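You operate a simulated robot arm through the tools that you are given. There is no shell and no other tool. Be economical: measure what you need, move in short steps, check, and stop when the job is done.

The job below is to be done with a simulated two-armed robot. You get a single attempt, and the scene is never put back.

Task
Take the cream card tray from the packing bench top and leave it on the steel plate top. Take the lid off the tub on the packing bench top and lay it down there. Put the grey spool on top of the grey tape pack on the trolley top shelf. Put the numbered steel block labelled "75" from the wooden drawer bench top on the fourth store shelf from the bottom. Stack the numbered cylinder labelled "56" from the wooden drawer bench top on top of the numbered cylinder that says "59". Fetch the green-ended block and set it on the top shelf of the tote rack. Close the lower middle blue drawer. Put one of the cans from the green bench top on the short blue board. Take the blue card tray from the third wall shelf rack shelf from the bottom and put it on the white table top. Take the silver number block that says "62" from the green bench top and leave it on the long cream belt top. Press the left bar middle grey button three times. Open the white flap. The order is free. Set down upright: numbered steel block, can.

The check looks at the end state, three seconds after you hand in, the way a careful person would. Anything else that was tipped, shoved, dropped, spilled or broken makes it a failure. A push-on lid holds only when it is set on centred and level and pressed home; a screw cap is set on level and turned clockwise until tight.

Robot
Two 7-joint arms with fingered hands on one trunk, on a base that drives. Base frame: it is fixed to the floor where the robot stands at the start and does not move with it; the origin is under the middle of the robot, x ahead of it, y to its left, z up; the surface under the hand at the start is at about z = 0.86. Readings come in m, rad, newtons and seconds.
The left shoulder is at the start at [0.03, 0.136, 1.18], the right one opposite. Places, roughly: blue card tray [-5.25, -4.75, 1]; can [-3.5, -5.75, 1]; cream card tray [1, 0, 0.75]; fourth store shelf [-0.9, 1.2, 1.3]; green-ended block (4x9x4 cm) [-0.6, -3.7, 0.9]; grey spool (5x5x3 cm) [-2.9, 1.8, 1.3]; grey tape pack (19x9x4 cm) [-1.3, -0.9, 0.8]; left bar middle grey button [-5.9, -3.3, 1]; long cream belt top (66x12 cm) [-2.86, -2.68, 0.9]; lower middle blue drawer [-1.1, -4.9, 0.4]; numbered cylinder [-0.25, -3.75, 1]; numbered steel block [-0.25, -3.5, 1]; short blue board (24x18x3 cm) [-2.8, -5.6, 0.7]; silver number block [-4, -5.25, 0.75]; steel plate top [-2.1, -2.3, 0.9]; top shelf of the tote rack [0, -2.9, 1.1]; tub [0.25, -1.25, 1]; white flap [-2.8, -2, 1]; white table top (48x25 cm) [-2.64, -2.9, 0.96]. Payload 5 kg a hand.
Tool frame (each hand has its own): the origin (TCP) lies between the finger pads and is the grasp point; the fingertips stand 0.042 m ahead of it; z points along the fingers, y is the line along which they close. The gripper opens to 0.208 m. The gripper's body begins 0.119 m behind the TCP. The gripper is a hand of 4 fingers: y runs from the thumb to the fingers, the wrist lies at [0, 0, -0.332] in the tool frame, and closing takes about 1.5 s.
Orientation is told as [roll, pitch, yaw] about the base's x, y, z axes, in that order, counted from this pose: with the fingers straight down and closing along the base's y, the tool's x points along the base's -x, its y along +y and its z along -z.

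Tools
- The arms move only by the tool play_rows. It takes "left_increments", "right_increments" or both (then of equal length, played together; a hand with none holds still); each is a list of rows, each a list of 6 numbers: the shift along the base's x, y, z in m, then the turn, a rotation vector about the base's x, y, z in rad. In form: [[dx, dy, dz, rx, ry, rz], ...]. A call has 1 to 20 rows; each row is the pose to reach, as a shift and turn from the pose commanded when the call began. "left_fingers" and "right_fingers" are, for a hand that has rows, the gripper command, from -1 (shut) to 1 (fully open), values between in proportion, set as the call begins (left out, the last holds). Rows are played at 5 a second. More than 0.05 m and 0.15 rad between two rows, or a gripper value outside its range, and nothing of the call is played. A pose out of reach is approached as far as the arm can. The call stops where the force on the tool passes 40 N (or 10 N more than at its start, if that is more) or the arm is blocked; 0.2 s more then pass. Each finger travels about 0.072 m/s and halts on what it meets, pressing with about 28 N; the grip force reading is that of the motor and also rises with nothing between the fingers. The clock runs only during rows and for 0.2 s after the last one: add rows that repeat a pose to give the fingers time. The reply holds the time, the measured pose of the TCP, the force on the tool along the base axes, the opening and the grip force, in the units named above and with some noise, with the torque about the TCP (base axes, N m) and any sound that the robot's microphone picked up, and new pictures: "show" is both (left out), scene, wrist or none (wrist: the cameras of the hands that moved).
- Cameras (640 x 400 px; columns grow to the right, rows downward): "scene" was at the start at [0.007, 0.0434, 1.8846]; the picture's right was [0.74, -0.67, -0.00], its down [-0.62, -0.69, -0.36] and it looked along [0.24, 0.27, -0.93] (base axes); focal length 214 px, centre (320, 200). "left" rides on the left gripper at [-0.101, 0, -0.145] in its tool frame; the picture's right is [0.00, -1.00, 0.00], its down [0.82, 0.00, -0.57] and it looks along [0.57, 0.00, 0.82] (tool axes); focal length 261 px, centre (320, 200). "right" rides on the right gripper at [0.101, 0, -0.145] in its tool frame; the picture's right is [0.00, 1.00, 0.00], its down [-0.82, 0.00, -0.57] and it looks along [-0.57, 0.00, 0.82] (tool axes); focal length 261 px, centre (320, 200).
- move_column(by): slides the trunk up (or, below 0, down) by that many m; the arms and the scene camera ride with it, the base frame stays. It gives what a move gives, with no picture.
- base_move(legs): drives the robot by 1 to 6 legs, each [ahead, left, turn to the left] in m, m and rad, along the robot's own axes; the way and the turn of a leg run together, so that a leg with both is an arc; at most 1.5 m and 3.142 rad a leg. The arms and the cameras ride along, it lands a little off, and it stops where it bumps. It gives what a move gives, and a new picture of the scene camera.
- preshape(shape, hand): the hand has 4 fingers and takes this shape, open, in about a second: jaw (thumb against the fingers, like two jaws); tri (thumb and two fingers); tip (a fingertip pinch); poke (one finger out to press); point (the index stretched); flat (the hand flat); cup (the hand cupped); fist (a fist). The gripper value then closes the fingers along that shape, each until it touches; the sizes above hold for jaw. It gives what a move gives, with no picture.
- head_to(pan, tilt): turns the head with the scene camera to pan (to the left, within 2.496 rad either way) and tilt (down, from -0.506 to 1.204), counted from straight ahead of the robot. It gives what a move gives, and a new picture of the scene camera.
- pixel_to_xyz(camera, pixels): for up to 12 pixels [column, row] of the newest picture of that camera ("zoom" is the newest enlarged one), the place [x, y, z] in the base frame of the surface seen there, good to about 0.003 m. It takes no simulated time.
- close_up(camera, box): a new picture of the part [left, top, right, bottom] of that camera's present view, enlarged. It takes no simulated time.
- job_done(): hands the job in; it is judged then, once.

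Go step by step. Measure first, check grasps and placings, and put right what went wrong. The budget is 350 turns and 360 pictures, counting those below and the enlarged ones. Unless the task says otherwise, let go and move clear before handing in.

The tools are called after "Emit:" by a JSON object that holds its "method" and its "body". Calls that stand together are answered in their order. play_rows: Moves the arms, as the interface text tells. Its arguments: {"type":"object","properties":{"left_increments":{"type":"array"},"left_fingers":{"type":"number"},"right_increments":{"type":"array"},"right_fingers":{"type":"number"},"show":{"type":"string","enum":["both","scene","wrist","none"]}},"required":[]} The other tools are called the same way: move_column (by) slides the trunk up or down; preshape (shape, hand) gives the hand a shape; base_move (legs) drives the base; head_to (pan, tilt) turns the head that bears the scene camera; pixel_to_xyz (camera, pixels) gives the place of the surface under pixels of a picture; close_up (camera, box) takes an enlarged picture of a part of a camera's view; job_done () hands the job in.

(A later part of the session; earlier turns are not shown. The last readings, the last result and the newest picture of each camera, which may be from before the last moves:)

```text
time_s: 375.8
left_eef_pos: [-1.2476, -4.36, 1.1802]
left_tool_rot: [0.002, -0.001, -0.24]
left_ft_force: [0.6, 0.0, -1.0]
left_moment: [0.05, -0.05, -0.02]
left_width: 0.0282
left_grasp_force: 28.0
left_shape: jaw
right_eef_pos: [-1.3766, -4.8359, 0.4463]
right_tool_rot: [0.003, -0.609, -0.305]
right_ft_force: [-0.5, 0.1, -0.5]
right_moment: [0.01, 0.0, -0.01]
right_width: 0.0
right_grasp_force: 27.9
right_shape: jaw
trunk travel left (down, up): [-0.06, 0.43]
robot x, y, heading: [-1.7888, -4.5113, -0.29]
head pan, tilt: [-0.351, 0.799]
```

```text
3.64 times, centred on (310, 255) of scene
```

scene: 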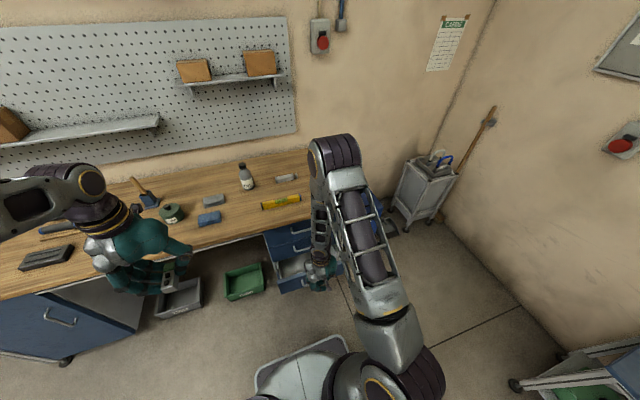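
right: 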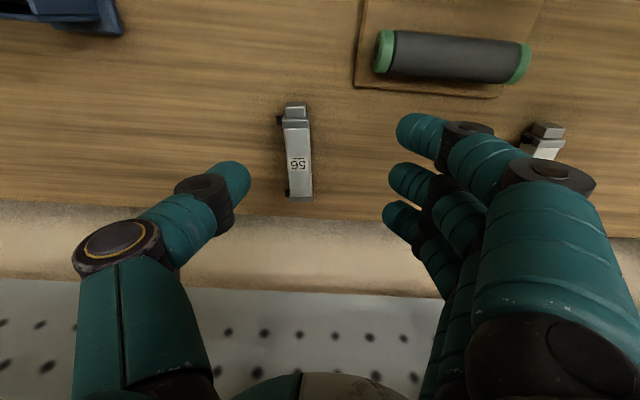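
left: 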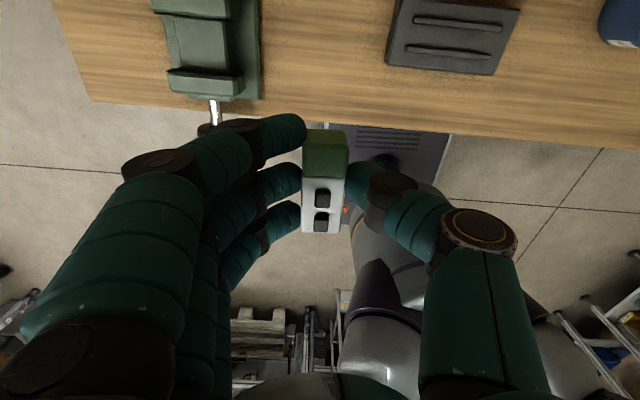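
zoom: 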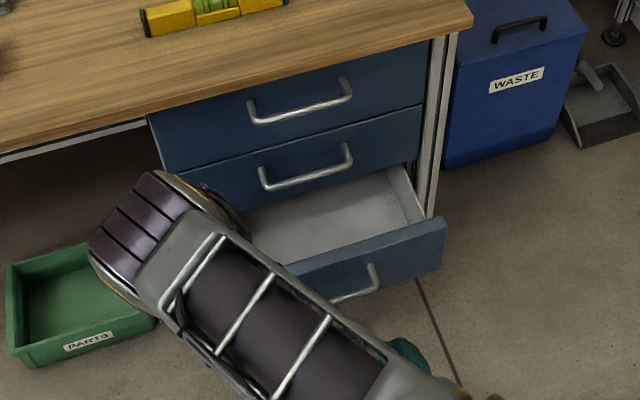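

Now I push forward along the drawer's direction; it will stop on force at closure.

Emit:
{"method": "play_rows", "body": {"right_increments": [[0.029, -0.009, 0, 0, 0, 0], [0.057, -0.018, 0, 0, 0, 0], [0.086, -0.027, 0, 0, 0, 0], [0.114, -0.036, 0, 0, 0, 0], [0.143, -0.045, 0, 0, 0, 0], [0.172, -0.054, 0, 0, 0, 0], [0.2, -0.063, 0, 0, 0, 0], [0.219, -0.069, 0, 0, 0, 0], [0.238, -0.075, 0, 0, 0, 0], [0.248, -0.078, 0, 0, 0, 0]], "show": "none"}}

Emit:
{"method": "close_up", "body": {"camera": "scene", "box": [250, 200, 370, 310]}}

```text
time_s: 377.8
left_eef_pos: [-1.2485, -4.359, 1.1793]
left_tool_rot: [0.002, 0.0, -0.24]
left_ft_force: [1.4, -0.6, -1.6]
left_moment: [0.03, 0.08, 0.02]
left_width: 0.0284
left_grasp_force: 28.1
left_shape: jaw
right_eef_pos: [-1.162, -4.9049, 0.4389]
right_tool_rot: [-0.002, -0.591, -0.304]
right_ft_force: [-7.0, 3.4, 4.5]
right_moment: [-0.04, 0.05, 0.03]
right_width: 0.0001
right_grasp_force: 27.9
right_shape: jaw
trunk travel left (down, up): [-0.06, 0.43]
robot x, y, heading: [-1.785, -4.5109, -0.285]
head pan, tilt: [-0.351, 0.799]
stopped in row 9 (right hand): the force on the tool passed its limit at 56 N (the readings are from after the stop); the commanded pose is now the measured one
```

```text
3.64 times, centred on (310, 255) of scene
```

zoom: 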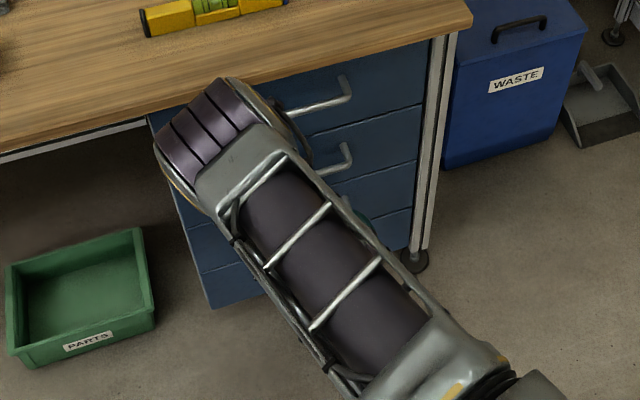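

The drawer is flush now. I retract the hand straight back, then raise and untilt it.

Emit:
{"method": "play_rows", "body": {"right_increments": [[-0.029, 0.009, 0, 0, 0, 0], [-0.067, 0.021, 0, 0, 0, 0], [-0.105, 0.033, 0, 0, 0, 0], [-0.143, 0.045, 0, 0, 0, 0], [-0.181, 0.057, 0, 0, 0, 0], [-0.215, 0.068, 0.0, 0.036, 0.114, 0], [-0.215, 0.068, 0.02, 0.072, 0.229, 0], [-0.215, 0.068, 0.05, 0.109, 0.343, 0], [-0.215, 0.068, 0.08, 0.145, 0.458, 0], [-0.215, 0.068, 0.11, 0.181, 0.572, 0], [-0.215, 0.068, 0.15, 0.181, 0.59, 0], [-0.215, 0.068, 0.2, 0.181, 0.59, 0], [-0.215, 0.068, 0.25, 0.181, 0.59, 0], [-0.215, 0.068, 0.3, 0.181, 0.59, 0], [-0.215, 0.068, 0.35, 0.181, 0.59, 0], [-0.215, 0.068, 0.4, 0.181, 0.59, 0], [-0.215, 0.068, 0.45, 0.181, 0.59, 0], [-0.215, 0.068, 0.5, 0.181, 0.59, 0], [-0.215, 0.068, 0.55, 0.181, 0.59, 0], [-0.215, 0.068, 0.6, 0.181, 0.59, 0]], "show": "none"}}

Emit:
{"method": "play_rows", "body": {"right_increments": [[0, -0.03, 0.04, 0, 0, 0], [0, -0.06, 0.08, 0, 0, 0], [0, -0.09, 0.12, 0, 0, 0], [0, -0.1, 0.15, 0, 0, 0]], "right_fingers": 0.3, "show": "scene"}}

Emit:
{"method": "close_up", "body": {"camera": "scene", "box": [250, 200, 370, 310]}}

```text
time_s: 382.0
left_eef_pos: [-1.251, -4.3581, 1.1811]
left_tool_rot: [0.002, -0.002, -0.242]
left_ft_force: [-1.2, 0.8, -0.9]
left_moment: [0.0, -0.08, -0.03]
left_width: 0.0286
left_grasp_force: 28.4
left_shape: jaw
right_eef_pos: [-1.3769, -4.8414, 1.0423]
right_tool_rot: [-0.005, 0.026, -0.304]
right_ft_force: [0.1, -0.6, 0.4]
right_moment: [-0.05, -0.09, 0.02]
right_width: 0.0
right_grasp_force: 28.3
right_shape: jaw
trunk travel left (down, up): [-0.06, 0.43]
robot x, y, heading: [-1.7851, -4.5124, -0.286]
head pan, tilt: [-0.351, 0.799]
```

```text
time_s: 383.0
left_eef_pos: [-1.2485, -4.358, 1.1801]
left_tool_rot: [0.001, 0.0, -0.241]
left_ft_force: [0.7, 0.5, -1.9]
left_moment: [0.0, 0.02, 0.01]
left_width: 0.0286
left_grasp_force: 28.2
left_shape: jaw
right_eef_pos: [-1.3719, -4.9363, 1.1917]
right_tool_rot: [-0.004, 0.027, -0.303]
right_ft_force: [0.2, 0.3, -0.7]
right_moment: [-0.04, 0.0, -0.01]
right_width: 0.1352
right_grasp_force: 0.0
right_shape: jaw
trunk travel left (down, up): [-0.06, 0.43]
robot x, y, heading: [-1.786, -4.5115, -0.286]
head pan, tilt: [-0.351, 0.799]
```

scene: 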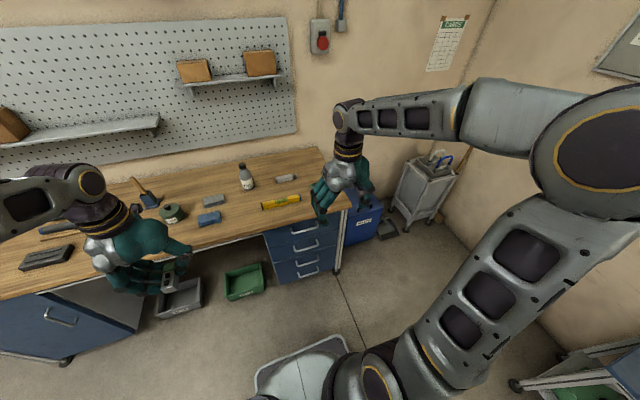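

```text
3.64 times, centred on (310, 255) of scene
```

zoom: 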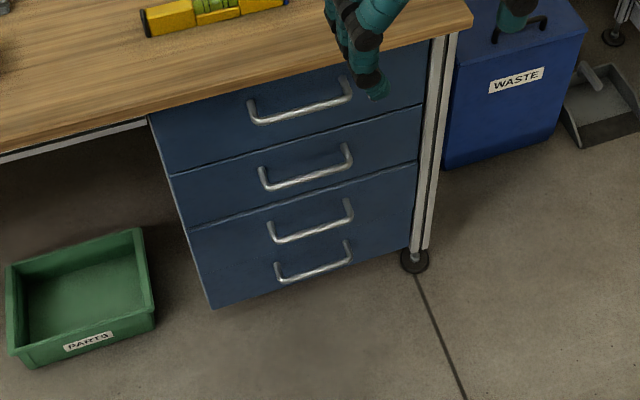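

The lower middle drawer is closed. I slide left to the tote rack.

Emit:
{"method": "base_move", "body": {"legs": [[0, 1.5, 0], [0.12, 0.1, 0]]}}

Emit:
{"method": "head_to", "body": {"pan": 0.1, "tilt": 0.65}}

```text
time_s: 391.3
left_eef_pos: [-0.6836, -2.8786, 1.1791]
left_tool_rot: [0.001, 0.003, -0.244]
left_ft_force: [1.6, 0.5, -1.7]
left_moment: [-0.1, 0.19, 0.01]
left_width: 0.0286
left_grasp_force: 28.1
left_shape: jaw
right_eef_pos: [-0.8085, -3.4565, 1.1902]
right_tool_rot: [-0.007, 0.028, -0.303]
right_ft_force: [0.7, 1.4, -1.0]
right_moment: [-0.1, 0.18, -0.01]
right_width: 0.1352
right_grasp_force: 0.1
right_shape: jaw
trunk travel left (down, up): [-0.06, 0.43]
robot x, y, heading: [-1.2226, -3.0336, -0.29]
head pan, tilt: [-0.351, 0.799]
```

scene: 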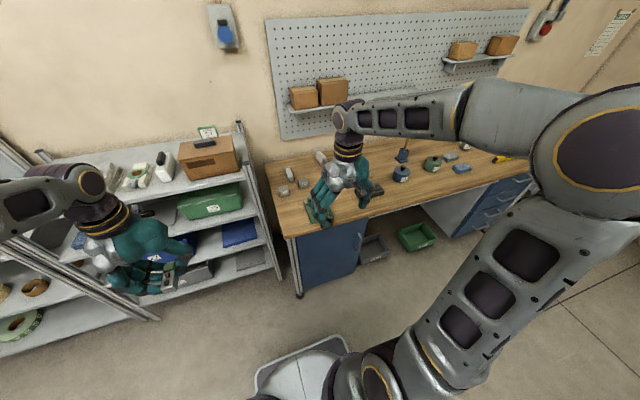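

```text
time_s: 392.2
left_eef_pos: [-0.6853, -2.8793, 1.1793]
left_tool_rot: [0.002, -0.001, -0.241]
left_ft_force: [0.6, 0.6, -1.0]
left_moment: [0.02, -0.01, 0.01]
left_width: 0.0285
left_grasp_force: 27.9
left_shape: jaw
right_eef_pos: [-0.8097, -3.4567, 1.1902]
right_tool_rot: [-0.006, 0.025, -0.305]
right_ft_force: [0.2, -0.3, 0.2]
right_moment: [0.0, 0.05, -0.02]
right_width: 0.135
right_grasp_force: 0.0
right_shape: jaw
trunk travel left (down, up): [-0.06, 0.43]
robot x, y, heading: [-1.2241, -3.0294, -0.292]
head pan, tilt: [0.099, 0.649]
```

scene: 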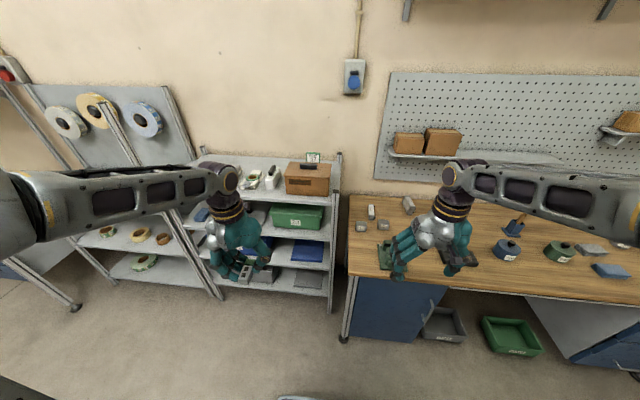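

I enlarge the rack's top shelf and measure free space.

Emit:
{"method": "close_up", "body": {"camera": "scene", "box": [180, 130, 360, 240]}}

Emit:
{"method": "pixel_to_xyz", "body": {"camera": "zoom", "pixels": [[260, 190], [320, 190], [300, 210], [350, 212], [360, 170], [420, 120], [530, 210], [560, 110], [520, 130], [330, 130], [270, 120], [200, 110]]}}

```text
3.56 times, centred on (270, 185) of scene
```

zoom: 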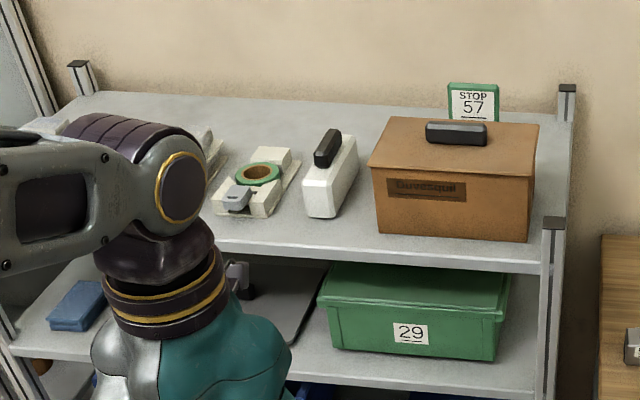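

```text
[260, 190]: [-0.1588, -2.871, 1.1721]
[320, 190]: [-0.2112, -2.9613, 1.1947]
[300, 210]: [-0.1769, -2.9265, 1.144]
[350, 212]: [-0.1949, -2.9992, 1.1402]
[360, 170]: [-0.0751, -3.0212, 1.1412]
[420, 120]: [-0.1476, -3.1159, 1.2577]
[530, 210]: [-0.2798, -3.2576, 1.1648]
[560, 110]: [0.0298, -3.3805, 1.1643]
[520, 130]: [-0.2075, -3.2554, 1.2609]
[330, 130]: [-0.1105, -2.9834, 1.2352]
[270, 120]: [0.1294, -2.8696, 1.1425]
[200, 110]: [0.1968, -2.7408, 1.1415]
```

Emit:
{"method": "pixel_to_xyz", "body": {"camera": "zoom", "pixels": [[338, 218], [382, 235], [365, 215], [352, 240], [300, 235], [240, 228], [300, 160], [310, 135], [375, 105], [300, 105], [410, 108], [360, 140]]}}

```text
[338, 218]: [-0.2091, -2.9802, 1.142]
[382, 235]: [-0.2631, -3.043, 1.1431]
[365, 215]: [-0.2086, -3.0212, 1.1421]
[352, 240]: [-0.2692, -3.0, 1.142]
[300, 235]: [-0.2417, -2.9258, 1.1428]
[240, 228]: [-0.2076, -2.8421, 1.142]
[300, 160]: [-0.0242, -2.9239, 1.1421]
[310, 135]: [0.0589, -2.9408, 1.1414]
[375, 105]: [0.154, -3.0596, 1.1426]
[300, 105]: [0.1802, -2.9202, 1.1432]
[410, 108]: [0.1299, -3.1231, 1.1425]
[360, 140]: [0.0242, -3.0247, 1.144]
```

The back strip of the shelf (z 1.142) around (0.09,−2.96) is free. I raise the trunk 0.2 m and drive closer.

Emit:
{"method": "move_column", "body": {"by": 0.2}}

Emit:
{"method": "base_move", "body": {"legs": [[0.43, 0.28, 0]]}}

Emit:
{"method": "head_to", "body": {"pan": 0.3, "tilt": 0.85}}

```text
time_s: 394.4
left_eef_pos: [-0.6849, -2.8799, 1.3796]
left_tool_rot: [0.003, 0.001, -0.243]
left_ft_force: [-0.3, -0.6, -2.1]
left_moment: [0.0, 0.01, -0.02]
left_width: 0.0282
left_grasp_force: 28.3
left_shape: jaw
right_eef_pos: [-0.809, -3.4574, 1.3907]
right_tool_rot: [-0.005, 0.027, -0.303]
right_ft_force: [-0.5, -0.4, 0.6]
right_moment: [0.02, 0.02, 0.0]
right_width: 0.1352
right_grasp_force: 0.0
right_shape: jaw
trunk travel left (down, up): [-0.26, 0.23]
robot x, y, heading: [-1.2273, -3.0313, -0.289]
head pan, tilt: [0.099, 0.649]
```

```text
time_s: 397.4
left_eef_pos: [-0.1831, -2.7304, 1.38]
left_tool_rot: [0.002, 0.0, -0.237]
left_ft_force: [1.2, 0.0, -1.8]
left_moment: [-0.01, 0.03, -0.02]
left_width: 0.0282
left_grasp_force: 27.7
left_shape: jaw
right_eef_pos: [-0.3062, -3.3094, 1.3902]
right_tool_rot: [-0.004, 0.026, -0.301]
right_ft_force: [-0.9, -0.4, 0.2]
right_moment: [0.01, 0.03, -0.03]
right_width: 0.1354
right_grasp_force: 0.0
right_shape: jaw
trunk travel left (down, up): [-0.26, 0.23]
robot x, y, heading: [-0.7195, -2.8847, -0.29]
head pan, tilt: [0.099, 0.649]
```

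scene: 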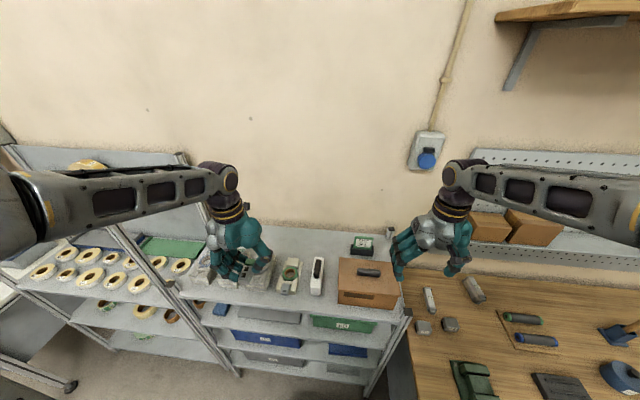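

```text
time_s: 398.1
left_eef_pos: [-0.1838, -2.7318, 1.3793]
left_tool_rot: [0.002, 0.0, -0.239]
left_ft_force: [-0.4, -0.3, -0.7]
left_moment: [0.04, -0.04, -0.02]
left_width: 0.0284
left_grasp_force: 27.8
left_shape: jaw
right_eef_pos: [-0.3055, -3.3092, 1.3915]
right_tool_rot: [-0.006, 0.026, -0.303]
right_ft_force: [0.3, -0.6, 0.4]
right_moment: [0.02, -0.01, 0.0]
right_width: 0.1353
right_grasp_force: 0.0
right_shape: jaw
trunk travel left (down, up): [-0.26, 0.23]
robot x, y, heading: [-0.7239, -2.886, -0.283]
head pan, tilt: [0.3, 0.85]
```

scene: 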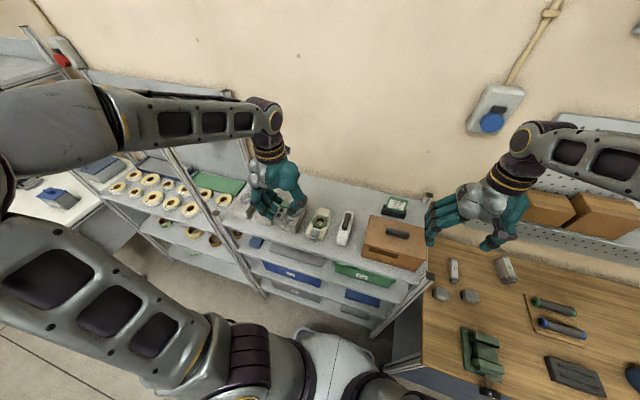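

I verify the free strip behind the items at (350,192).

Emit:
{"method": "pixel_to_xyz", "body": {"camera": "scene", "pixels": [[350, 193], [365, 197], [335, 190], [352, 208], [345, 212], [395, 205], [320, 205], [360, 182], [365, 215]]}}

Emit:
{"method": "close_up", "body": {"camera": "scene", "box": [270, 160, 440, 270]}}

```text
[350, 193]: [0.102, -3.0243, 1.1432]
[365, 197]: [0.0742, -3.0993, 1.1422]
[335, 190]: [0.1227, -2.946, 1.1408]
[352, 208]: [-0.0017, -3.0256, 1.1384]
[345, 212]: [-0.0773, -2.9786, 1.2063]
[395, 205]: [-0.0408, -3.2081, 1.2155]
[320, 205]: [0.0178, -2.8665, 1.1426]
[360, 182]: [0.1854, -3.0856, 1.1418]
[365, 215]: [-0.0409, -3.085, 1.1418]
```

```text
3.64 times, centred on (355, 215) of scene
```

zoom: 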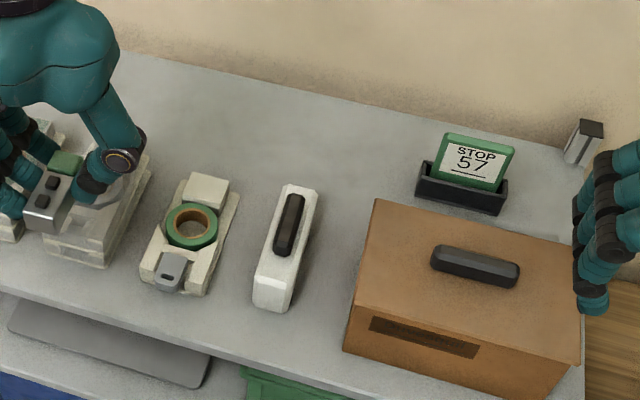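

The area near (0.09,−2.97) is clear. I carry the block there at height and then lower.

Emit:
{"method": "play_rows", "body": {"left_increments": [[0.034, -0.03, 0, 0, 0, 0], [0.068, -0.06, 0, 0, 0, 0], [0.103, -0.089, 0, 0, 0, 0], [0.137, -0.119, 0, 0, 0, 0], [0.171, -0.149, 0, 0, 0, 0], [0.206, -0.179, 0, 0, 0, 0], [0.24, -0.209, 0, 0, 0, 0], [0.274, -0.238, 0, 0, 0, 0], [0.274, -0.238, -0.05, 0, 0, 0], [0.274, -0.238, -0.1, 0, 0, 0], [0.274, -0.238, -0.13, 0, 0, 0]], "show": "both"}}

```text
time_s: 400.6
left_eef_pos: [0.0909, -2.9668, 1.2497]
left_tool_rot: [0.001, -0.003, -0.24]
left_ft_force: [0.9, 1.1, -0.4]
left_moment: [-0.05, 0.0, 0.02]
left_width: 0.0284
left_grasp_force: 28.2
left_shape: jaw
right_eef_pos: [-0.3066, -3.3092, 1.3897]
right_tool_rot: [-0.005, 0.026, -0.302]
right_ft_force: [-0.7, 0.0, -0.3]
right_moment: [0.02, -0.01, -0.02]
right_width: 0.1355
right_grasp_force: 0.1
right_shape: jaw
trunk travel left (down, up): [-0.26, 0.23]
robot x, y, heading: [-0.7196, -2.8838, -0.285]
head pan, tilt: [0.3, 0.85]
```

scene: 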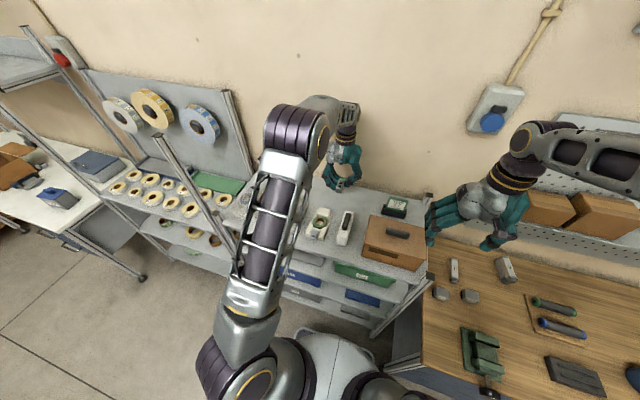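
left: 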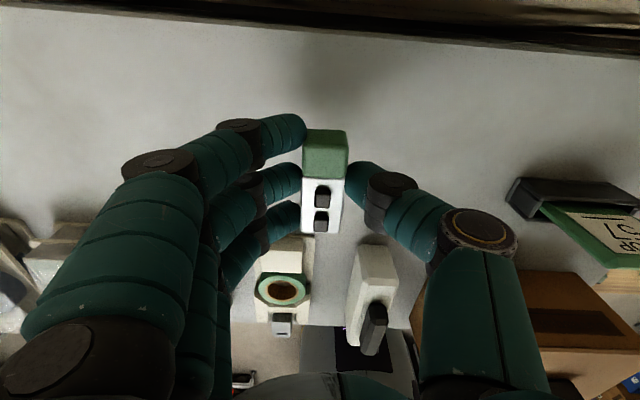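

Free shelf below. I lower to contact (TCP ≈1.189).

Emit:
{"method": "play_rows", "body": {"left_increments": [[0, 0, -0.03, 0, 0, 0], [0, 0, -0.05, 0, 0, 0], [0, 0, -0.057, 0, 0, 0], [0, 0, -0.06, 0, 0, 0], [0, 0, -0.063, 0, 0, 0]], "show": "none"}}

```text
time_s: 401.8
left_eef_pos: [0.0896, -2.9696, 1.1883]
left_tool_rot: [0.003, -0.001, -0.24]
left_ft_force: [0.9, 0.2, 3.6]
left_moment: [0.07, -0.03, 0.0]
left_width: 0.0285
left_grasp_force: 28.0
left_shape: jaw
right_eef_pos: [-0.3065, -3.3077, 1.3916]
right_tool_rot: [-0.005, 0.027, -0.301]
right_ft_force: [-0.5, 0.2, -1.1]
right_moment: [-0.02, -0.03, 0.03]
right_width: 0.1351
right_grasp_force: 0.0
right_shape: jaw
trunk travel left (down, up): [-0.26, 0.23]
robot x, y, heading: [-0.7227, -2.8826, -0.281]
head pan, tilt: [0.3, 0.85]
```

Light contact. I release and rise, then come back.

Emit:
{"method": "play_rows", "body": {"left_increments": [[0, 0, 0, 0, 0, 0], [0, 0, 0, 0, 0, 0], [0, 0, 0, 0, 0, 0], [0, 0, 0, 0, 0, 0], [0, 0, 0.04, 0, 0, 0], [0, 0, 0.08, 0, 0, 0], [0, 0, 0.12, 0, 0, 0], [0, 0, 0.16, 0, 0, 0], [0, 0, 0.19, 0, 0, 0], [-0.04, 0.02, 0.2, 0, 0, 0], [-0.08, 0.04, 0.2, 0, 0, 0], [-0.12, 0.06, 0.2, 0, 0, 0], [-0.16, 0.08, 0.2, 0, 0, 0], [-0.2, 0.1, 0.2, 0, 0, 0]], "left_fingers": -0.3, "show": "wrist"}}

```text
time_s: 404.8
left_eef_pos: [-0.1133, -2.8707, 1.3888]
left_tool_rot: [0.0, -0.001, -0.238]
left_ft_force: [-0.8, 0.1, 0.2]
left_moment: [-0.11, -0.16, -0.01]
left_width: 0.0719
left_grasp_force: 0.0
left_shape: jaw
right_eef_pos: [-0.3078, -3.3088, 1.3912]
right_tool_rot: [-0.006, 0.024, -0.302]
right_ft_force: [-0.6, 0.2, 1.3]
right_moment: [-0.15, -0.07, 0.01]
right_width: 0.1354
right_grasp_force: 0.1
right_shape: jaw
trunk travel left (down, up): [-0.26, 0.23]
robot x, y, heading: [-0.7206, -2.8835, -0.289]
head pan, tilt: [0.3, 0.85]
```

left: 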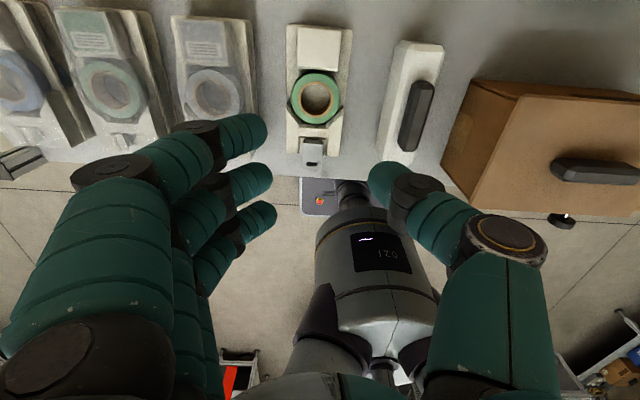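

I verify the block on the shelf.

Emit:
{"method": "close_up", "body": {"camera": "scene", "box": [270, 140, 440, 270]}}

```text
3.08 times, centred on (355, 205) of scene
```

zoom: 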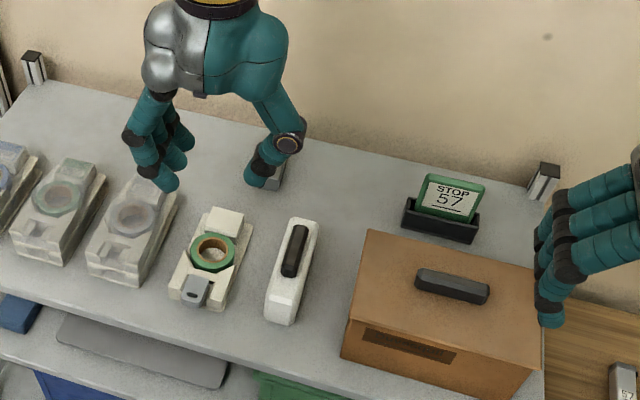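

The green-ended block sits at the back of the shelf, seen at (270,180). Next the "75" block with the right hand: I back off, slide right and lower the trunk.

Emit:
{"method": "base_move", "body": {"legs": [[-0.3, 0, 0], [0, -0.436, 0], [0.1, 0, 0]]}}

Emit:
{"method": "move_column", "body": {"by": -0.2}}

Emit:
{"method": "head_to", "body": {"pan": 0.0, "tilt": 0.85}}

```text
time_s: 409.9
left_eef_pos: [-0.4353, -3.2374, 1.3872]
left_tool_rot: [0.003, 0.002, -0.246]
left_ft_force: [0.8, -0.2, 0.0]
left_moment: [0.06, 0.13, -0.01]
left_width: 0.0723
left_grasp_force: 0.0
left_shape: jaw
right_eef_pos: [-0.6332, -3.6723, 1.3896]
right_tool_rot: [-0.004, 0.027, -0.307]
right_ft_force: [0.5, -0.6, -1.1]
right_moment: [0.0, 0.11, 0.01]
right_width: 0.1353
right_grasp_force: 0.0
right_shape: jaw
trunk travel left (down, up): [-0.26, 0.23]
robot x, y, heading: [-1.0491, -3.2436, -0.291]
head pan, tilt: [0.3, 0.85]
```

scene: 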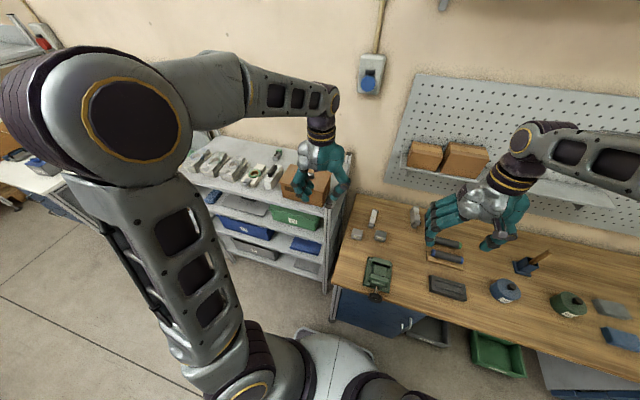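

```text
time_s: 412.0
left_eef_pos: [-0.436, -3.2357, 1.1884]
left_tool_rot: [0.001, 0.0, -0.247]
left_ft_force: [-0.3, 0.4, -0.5]
left_moment: [-0.03, -0.04, 0.0]
left_width: 0.0722
left_grasp_force: 0.0
left_shape: jaw
right_eef_pos: [-0.6339, -3.6727, 1.1915]
right_tool_rot: [-0.006, 0.026, -0.307]
right_ft_force: [0.0, -0.1, -0.6]
right_moment: [0.01, -0.03, 0.03]
right_width: 0.1351
right_grasp_force: 0.0
right_shape: jaw
trunk travel left (down, up): [-0.06, 0.43]
robot x, y, heading: [-1.0461, -3.2437, -0.291]
head pan, tilt: [0.3, 0.85]
```

```text
time_s: 412.8
left_eef_pos: [-0.4369, -3.2355, 1.188]
left_tool_rot: [0.0, -0.001, -0.246]
left_ft_force: [0.1, -0.3, 1.0]
left_moment: [-0.02, -0.02, 0.0]
left_width: 0.0721
left_grasp_force: 0.0
left_shape: jaw
right_eef_pos: [-0.6343, -3.6725, 1.1904]
right_tool_rot: [-0.005, 0.026, -0.308]
right_ft_force: [0.9, -1.1, 0.0]
right_moment: [-0.03, 0.05, 0.0]
right_width: 0.1352
right_grasp_force: 0.0
right_shape: jaw
trunk travel left (down, up): [-0.06, 0.43]
robot x, y, heading: [-1.0445, -3.2455, -0.293]
head pan, tilt: [0.0, 0.85]
```

scene: 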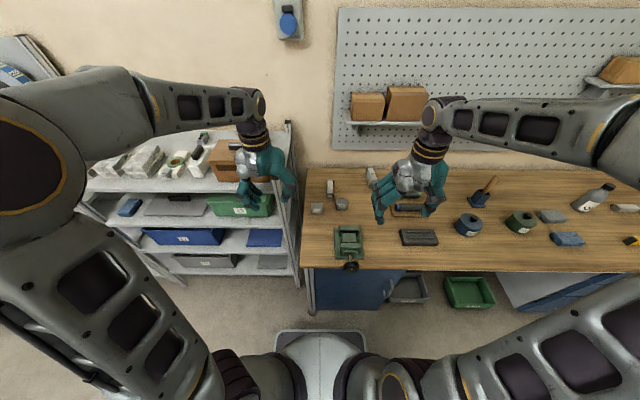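

I enlarge the two steel blocks to locate "75" exactly.

Emit:
{"method": "close_up", "body": {"camera": "scene", "box": [300, 170, 380, 230]}}

Emit:
{"method": "pixel_to_xyz", "body": {"camera": "zoom", "pixels": [[295, 235], [350, 230], [300, 255], [345, 258], [325, 240], [335, 270], [100, 260], [160, 265], [320, 215]]}}

```text
6.67 times, centred on (340, 200) of scene
```

zoom: 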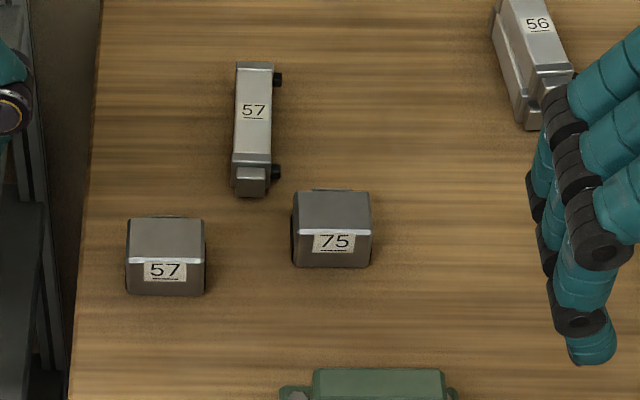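

```text
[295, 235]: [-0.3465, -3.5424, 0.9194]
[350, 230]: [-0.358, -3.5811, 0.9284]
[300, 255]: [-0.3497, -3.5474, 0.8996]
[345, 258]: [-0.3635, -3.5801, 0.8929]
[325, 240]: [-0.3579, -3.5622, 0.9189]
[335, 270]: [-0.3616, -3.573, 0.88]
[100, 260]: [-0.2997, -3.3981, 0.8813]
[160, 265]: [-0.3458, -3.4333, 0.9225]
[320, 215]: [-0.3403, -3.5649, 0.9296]
```

Emit:
{"method": "pixel_to_xyz", "body": {"camera": "zoom", "pixels": [[302, 197], [364, 197], [300, 228], [366, 228], [332, 210]]}}

```text
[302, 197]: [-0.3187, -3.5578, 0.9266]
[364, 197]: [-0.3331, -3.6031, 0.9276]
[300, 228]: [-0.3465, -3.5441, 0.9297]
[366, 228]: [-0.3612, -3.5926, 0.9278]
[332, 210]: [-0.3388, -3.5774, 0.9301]
```

Block 75's top centre is (−0.340,−3.574), z 0.93. Since the store shelf needs a tilted approach, I'll grasp it tilted with the left "tri" hand so it stays upright when placed. I slide right 0.2 m and reshape.

Emit:
{"method": "base_move", "body": {"legs": [[0, -0.2, 0]]}}

Emit:
{"method": "preshape", "body": {"hand": "left", "shape": "tri"}}

```text
time_s: 414.4
left_eef_pos: [-0.4955, -3.4312, 1.1874]
left_tool_rot: [0.004, 0.0, -0.251]
left_ft_force: [-1.3, -0.7, 0.1]
left_moment: [0.19, -0.07, -0.04]
left_width: 0.0724
left_grasp_force: 0.1
left_shape: jaw
right_eef_pos: [-0.6943, -3.8688, 1.191]
right_tool_rot: [-0.003, 0.026, -0.311]
right_ft_force: [-0.4, -1.2, -1.0]
right_moment: [0.16, -0.05, -0.01]
right_width: 0.1354
right_grasp_force: 0.1
right_shape: jaw
trunk travel left (down, up): [-0.06, 0.43]
robot x, y, heading: [-1.1044, -3.4356, -0.294]
head pan, tilt: [0.0, 0.85]
```

scene: 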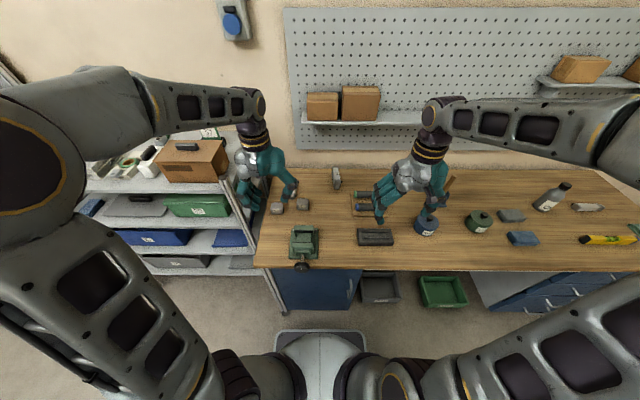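

```text
time_s: 415.3
left_eef_pos: [-0.4948, -3.4316, 1.1883]
left_tool_rot: [0.002, 0.002, -0.25]
left_ft_force: [0.3, -0.2, 0.5]
left_moment: [0.06, -0.02, 0.04]
left_width: 0.2077
left_grasp_force: 0.1
left_shape: tri
right_eef_pos: [-0.694, -3.8667, 1.1896]
right_tool_rot: [-0.006, 0.025, -0.312]
right_ft_force: [0.8, 0.0, 0.6]
right_moment: [0.04, 0.02, 0.0]
right_width: 0.1356
right_grasp_force: 0.1
right_shape: jaw
trunk travel left (down, up): [-0.06, 0.43]
robot x, y, heading: [-1.1038, -3.4366, -0.293]
head pan, tilt: [0.0, 0.85]
```

I go over the blocks and tilt as before.

Emit:
{"method": "play_rows", "body": {"left_increments": [[-0.015, -0.028, -0.03, 0, 0, -0.015], [-0.03, -0.056, -0.06, 0, 0, -0.03], [-0.043, -0.083, -0.088, 0, 0, -0.045], [-0.043, -0.083, -0.088, 0, 0, -0.045]], "left_fingers": 0.05, "show": "none"}}

Emit:
{"method": "play_rows", "body": {"left_increments": [[0.038, -0.012, -0.03, -0.035, -0.115, 0], [0.076, -0.023, -0.0525, -0.07, -0.23, 0], [0.112, -0.034, -0.071, -0.105, -0.345, 0], [0.146, -0.045, -0.0895, -0.14, -0.459, 0], [0.179, -0.054, -0.1, -0.175, -0.574, 0], [0.179, -0.054, -0.1, -0.175, -0.574, 0]], "show": "wrist"}}

```text
time_s: 416.3
left_eef_pos: [-0.5413, -3.5134, 1.1003]
left_tool_rot: [0.0, -0.001, -0.293]
left_ft_force: [-0.9, 1.4, 0.0]
left_moment: [-0.08, -0.05, -0.02]
left_width: 0.1104
left_grasp_force: 0.1
left_shape: tri
right_eef_pos: [-0.6925, -3.8666, 1.1906]
right_tool_rot: [-0.005, 0.027, -0.31]
right_ft_force: [0.7, 1.1, -0.4]
right_moment: [-0.09, -0.04, -0.02]
right_width: 0.1352
right_grasp_force: 0.0
right_shape: jaw
trunk travel left (down, up): [-0.06, 0.43]
robot x, y, heading: [-1.1056, -3.44, -0.295]
head pan, tilt: [0.0, 0.85]
```

```text
time_s: 417.7
left_eef_pos: [-0.3569, -3.5674, 1.0016]
left_tool_rot: [0.0, -0.601, -0.293]
left_ft_force: [-0.9, 0.2, 1.0]
left_moment: [-0.01, -0.08, -0.01]
left_width: 0.1101
left_grasp_force: 0.1
left_shape: tri
right_eef_pos: [-0.6962, -3.8657, 1.1907]
right_tool_rot: [-0.006, 0.027, -0.311]
right_ft_force: [-0.2, 0.3, 0.1]
right_moment: [0.0, -0.01, -0.02]
right_width: 0.1356
right_grasp_force: 0.2
right_shape: jaw
trunk travel left (down, up): [-0.06, 0.43]
robot x, y, heading: [-1.1046, -3.4372, -0.296]
head pan, tilt: [0.0, 0.85]
```

left: 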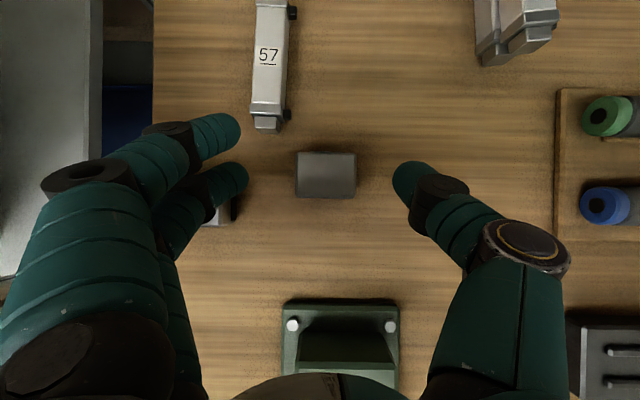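

The block is centred (326,175); cylinder 57's near end is close to the index, so I check it and narrow the opening.

Emit:
{"method": "pixel_to_xyz", "body": {"camera": "left", "pixels": [[265, 128], [252, 118], [285, 118], [326, 175], [230, 205], [300, 155], [352, 195], [300, 195]]}}

```text
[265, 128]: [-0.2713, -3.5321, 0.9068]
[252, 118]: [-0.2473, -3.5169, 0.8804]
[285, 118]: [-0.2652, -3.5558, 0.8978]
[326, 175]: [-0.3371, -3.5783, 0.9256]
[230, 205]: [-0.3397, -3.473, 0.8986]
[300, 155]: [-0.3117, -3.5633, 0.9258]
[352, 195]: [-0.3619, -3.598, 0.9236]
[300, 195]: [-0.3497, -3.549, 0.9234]
```

There is about 1 cm clearance. I narrow to ~0.09 and lower to z 0.93.

Emit:
{"method": "play_rows", "body": {"left_increments": [[-0.004, -0.003, -0.03, 0, 0, 0], [-0.004, -0.003, -0.055, 0, 0, 0], [-0.004, -0.003, -0.068, 0, 0, 0], [-0.004, -0.003, -0.072, 0, 0, 0], [-0.004, -0.003, -0.072, 0, 0, 0]], "left_fingers": -0.15, "show": "wrist"}}

```text
time_s: 418.9
left_eef_pos: [-0.363, -3.569, 0.9272]
left_tool_rot: [0.001, -0.602, -0.295]
left_ft_force: [0.5, 1.4, 0.2]
left_moment: [0.06, -0.04, 0.08]
left_width: 0.0889
left_grasp_force: 0.0
left_shape: tri
right_eef_pos: [-0.6934, -3.8673, 1.1899]
right_tool_rot: [-0.005, 0.026, -0.309]
right_ft_force: [1.2, -0.3, -0.2]
right_moment: [0.01, -0.03, 0.0]
right_width: 0.1354
right_grasp_force: 0.2
right_shape: jaw
trunk travel left (down, up): [-0.06, 0.43]
robot x, y, heading: [-1.1068, -3.4373, -0.295]
head pan, tilt: [0.0, 0.85]
```

left: 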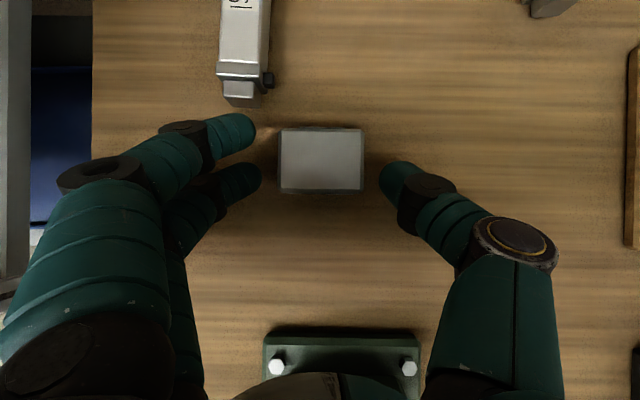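

Well centred. I close and lift.

Emit:
{"method": "play_rows", "body": {"left_increments": [[0, 0, 0, 0, 0, 0], [0, 0, 0, 0, 0, 0], [0, 0, 0, 0, 0, 0], [0, 0, 0, 0, 0, 0], [0, 0, 0, 0, 0, 0]], "left_fingers": -1, "show": "none"}}

Emit:
{"method": "play_rows", "body": {"left_increments": [[0, 0, 0.02, 0, 0, 0], [0, 0, 0.05, 0, 0, 0], [-0.01, 0, 0.09, 0, 0, 0], [-0.03, 0, 0.13, 0, 0, 0], [-0.05, 0.0, 0.17, 0, 0, 0]], "show": "wrist"}}

```text
time_s: 420.1
left_eef_pos: [-0.3632, -3.5706, 0.9289]
left_tool_rot: [0.0, -0.601, -0.293]
left_ft_force: [-0.3, 1.2, -0.4]
left_moment: [0.03, 0.07, 0.14]
left_width: 0.0536
left_grasp_force: 28.0
left_shape: tri
right_eef_pos: [-0.6936, -3.867, 1.1903]
right_tool_rot: [-0.004, 0.028, -0.31]
right_ft_force: [0.1, -1.0, 0.2]
right_moment: [0.01, 0.0, -0.01]
right_width: 0.1351
right_grasp_force: 0.0
right_shape: jaw
trunk travel left (down, up): [-0.06, 0.43]
robot x, y, heading: [-1.1016, -3.4385, -0.296]
head pan, tilt: [0.0, 0.85]
```

```text
time_s: 421.3
left_eef_pos: [-0.4163, -3.5706, 1.0993]
left_tool_rot: [-0.001, -0.601, -0.294]
left_ft_force: [-0.8, 0.8, -3.3]
left_moment: [-0.02, 0.03, -0.03]
left_width: 0.0537
left_grasp_force: 27.7
left_shape: tri
right_eef_pos: [-0.6962, -3.8668, 1.1911]
right_tool_rot: [-0.005, 0.025, -0.31]
right_ft_force: [-1.2, 0.7, 0.7]
right_moment: [0.03, -0.17, 0.02]
right_width: 0.1353
right_grasp_force: 0.1
right_shape: jaw
trunk travel left (down, up): [-0.06, 0.43]
robot x, y, heading: [-1.1083, -3.4384, -0.296]
head pan, tilt: [0.0, 0.85]
```

left: 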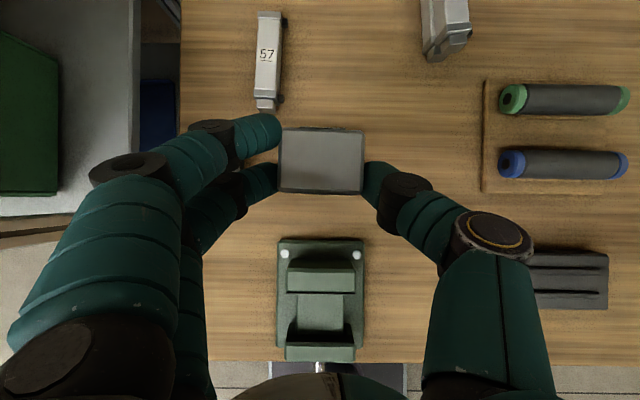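

Block 75 is held upright (≈3 N). I back off, turn north and drive toward the store shelves.

Emit:
{"method": "base_move", "body": {"legs": [[-0.3, 0, 0], [0, 0, 1.87], [0.75, -0.42, 0], [0.75, -0.42, 0]]}}

Emit:
{"method": "head_to", "body": {"pan": 0.2, "tilt": 0.45}}

```text
time_s: 436.4
left_eef_pos: [-0.7031, -1.1076, 1.0976]
left_tool_rot: [0.001, -0.599, 1.594]
left_ft_force: [-0.3, 1.0, -3.5]
left_moment: [-0.14, 0.02, 0.06]
left_width: 0.0532
left_grasp_force: 27.9
left_shape: tri
right_eef_pos: [-0.3353, -1.281, 1.1895]
right_tool_rot: [-0.006, 0.026, 1.576]
right_ft_force: [0.1, 0.8, 0.0]
right_moment: [-0.03, 0.03, -0.02]
right_width: 0.1351
right_grasp_force: 0.1
right_shape: jaw
trunk travel left (down, up): [-0.06, 0.43]
robot x, y, heading: [-0.6117, -1.8044, 1.594]
head pan, tilt: [0.0, 0.85]
```

scene: 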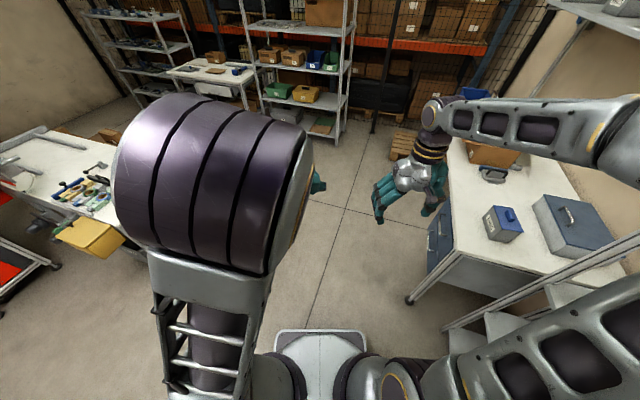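

```text
time_s: 437.2
left_eef_pos: [-0.704, -1.1047, 1.0996]
left_tool_rot: [0.0, -0.6, 1.594]
left_ft_force: [0.1, 0.5, -2.8]
left_moment: [-0.1, 0.02, 0.04]
left_width: 0.0532
left_grasp_force: 28.2
left_shape: tri
right_eef_pos: [-0.3365, -1.2824, 1.1901]
right_tool_rot: [-0.006, 0.027, 1.576]
right_ft_force: [0.4, 0.3, -0.5]
right_moment: [0.0, 0.02, 0.03]
right_width: 0.1351
right_grasp_force: 0.0
right_shape: jaw
trunk travel left (down, up): [-0.06, 0.43]
robot x, y, heading: [-0.615, -1.8036, 1.59]
head pan, tilt: [0.201, 0.45]
```

scene: 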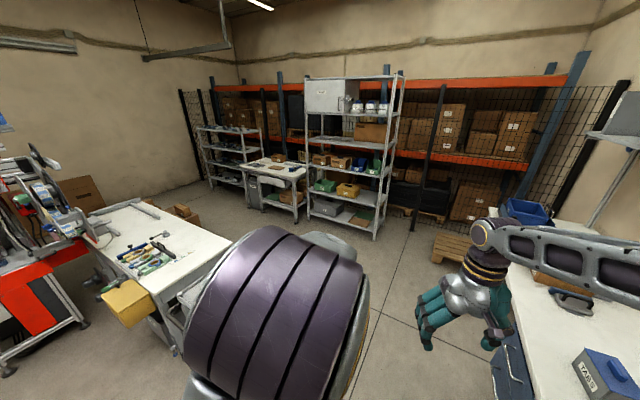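

The store shelf faces me at (355,150). I enlarge it and measure the shelf heights.

Emit:
{"method": "close_up", "body": {"camera": "scene", "box": [180, 60, 420, 250]}}

Emit:
{"method": "pixel_to_xyz", "body": {"camera": "scene", "pixels": [[350, 112], [350, 146], [350, 170], [350, 198], [350, 228], [340, 146], [330, 143], [380, 148], [375, 235], [318, 215], [235, 165]]}}

```text
2.11 times, centred on (300, 155) of scene
```

zoom: 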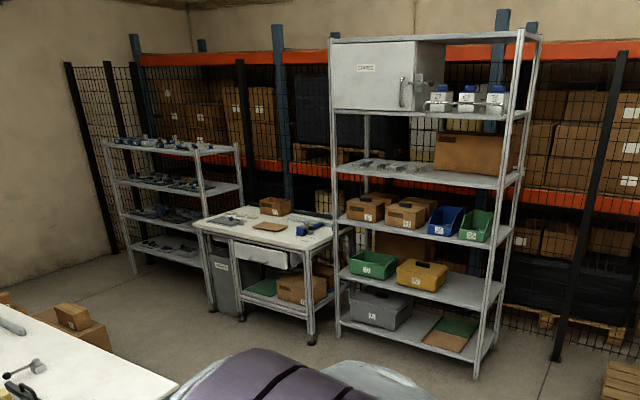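

```text
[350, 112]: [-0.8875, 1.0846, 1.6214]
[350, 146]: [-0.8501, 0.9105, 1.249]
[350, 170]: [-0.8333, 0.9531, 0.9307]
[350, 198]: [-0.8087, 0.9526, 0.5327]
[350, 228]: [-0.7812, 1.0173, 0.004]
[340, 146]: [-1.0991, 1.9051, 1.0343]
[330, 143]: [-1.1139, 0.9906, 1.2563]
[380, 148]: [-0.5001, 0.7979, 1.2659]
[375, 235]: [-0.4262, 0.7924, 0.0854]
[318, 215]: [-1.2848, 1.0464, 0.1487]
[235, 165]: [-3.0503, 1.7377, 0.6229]
```

Fourth shelf is z≈1.26 with the next one at 1.62. I drive north, raise the trunk and look at it closely.

Emit:
{"method": "base_move", "body": {"legs": [[1.45, 0.1, 0], [0, 0, -0.32]]}}

Emit:
{"method": "move_column", "body": {"by": 0.27}}

Emit:
{"method": "head_to", "body": {"pan": 0.0, "tilt": 0.4}}

```text
time_s: 445.6
left_eef_pos: [-0.586, 0.3571, 1.098]
left_tool_rot: [-0.001, -0.6, 1.253]
left_ft_force: [0.9, -0.3, -2.9]
left_moment: [-0.04, 0.1, 0.03]
left_width: 0.0533
left_grasp_force: 27.9
left_shape: tri
right_eef_pos: [-0.2967, 0.069, 1.191]
right_tool_rot: [-0.006, 0.026, 1.235]
right_ft_force: [0.4, -0.2, 0.1]
right_moment: [0.06, 0.05, -0.01]
right_width: 0.1351
right_grasp_force: 0.0
right_shape: jaw
trunk travel left (down, up): [-0.06, 0.43]
robot x, y, heading: [-0.7339, -0.332, 1.248]
head pan, tilt: [0.201, 0.45]
```

scene: 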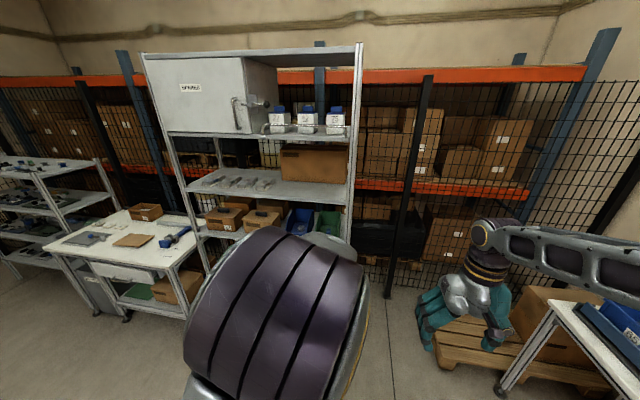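

```text
time_s: 448.3
left_eef_pos: [-0.5851, 0.3583, 1.3691]
left_tool_rot: [0.0, -0.599, 1.251]
left_ft_force: [0.1, 0.4, -2.7]
left_moment: [-0.07, 0.02, 0.01]
left_width: 0.0533
left_grasp_force: 27.8
left_shape: tri
right_eef_pos: [-0.2947, 0.0693, 1.4612]
right_tool_rot: [-0.004, 0.026, 1.237]
right_ft_force: [-0.1, -1.0, 0.1]
right_moment: [0.0, 0.0, -0.01]
right_width: 0.1356
right_grasp_force: 0.2
right_shape: jaw
trunk travel left (down, up): [-0.33, 0.16]
robot x, y, heading: [-0.7353, -0.3328, 1.252]
head pan, tilt: [0.201, 0.45]
```

```text
time_s: 449.1
left_eef_pos: [-0.5846, 0.357, 1.3687]
left_tool_rot: [0.001, -0.601, 1.253]
left_ft_force: [0.1, -0.4, -3.8]
left_moment: [-0.11, 0.03, 0.02]
left_width: 0.0535
left_grasp_force: 27.7
left_shape: tri
right_eef_pos: [-0.2953, 0.0685, 1.4593]
right_tool_rot: [-0.005, 0.026, 1.235]
right_ft_force: [-0.3, -0.6, -0.3]
right_moment: [0.01, -0.02, 0.0]
right_width: 0.1351
right_grasp_force: 0.0
right_shape: jaw
trunk travel left (down, up): [-0.33, 0.16]
robot x, y, heading: [-0.7372, -0.3352, 1.246]
head pan, tilt: [0.0, 0.4]
```

scene: 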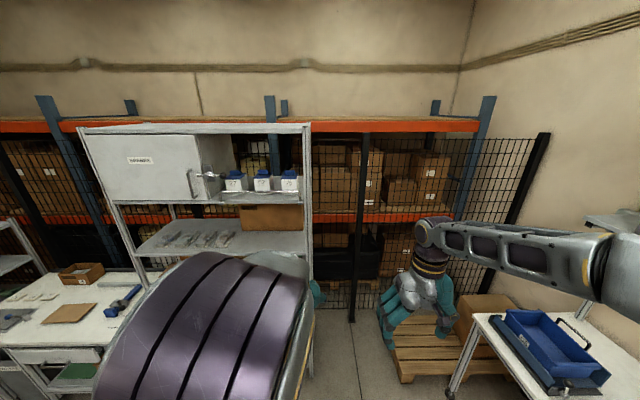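

I measure the fourth shelf's free area in front of the box.

Emit:
{"method": "close_up", "body": {"camera": "scene", "box": [120, 190, 320, 275]}}

Emit:
{"method": "pixel_to_xyz", "body": {"camera": "scene", "pixels": [[240, 240], [265, 240], [290, 238], [240, 247], [200, 248], [180, 250], [270, 232], [250, 232], [140, 252], [200, 200], [290, 200]]}}

```text
3.20 times, centred on (220, 232) of scene
```

zoom: 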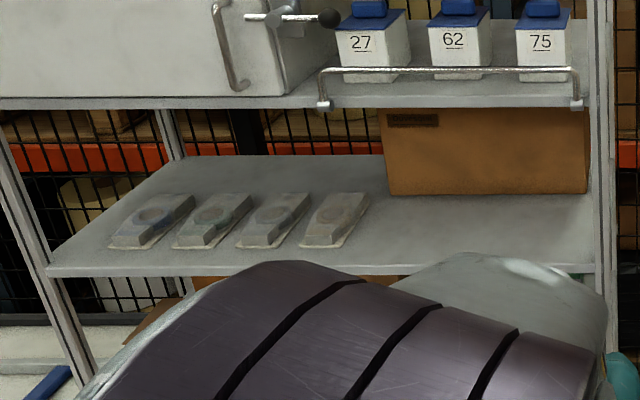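

```text
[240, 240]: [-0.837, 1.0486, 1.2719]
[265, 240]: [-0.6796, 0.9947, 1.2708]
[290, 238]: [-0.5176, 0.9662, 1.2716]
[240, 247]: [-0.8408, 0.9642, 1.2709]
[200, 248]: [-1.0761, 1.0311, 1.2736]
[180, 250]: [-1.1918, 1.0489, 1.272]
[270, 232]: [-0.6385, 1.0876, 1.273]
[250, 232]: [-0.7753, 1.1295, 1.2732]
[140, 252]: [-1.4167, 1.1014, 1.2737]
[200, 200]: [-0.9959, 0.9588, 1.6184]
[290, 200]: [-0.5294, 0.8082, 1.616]
```

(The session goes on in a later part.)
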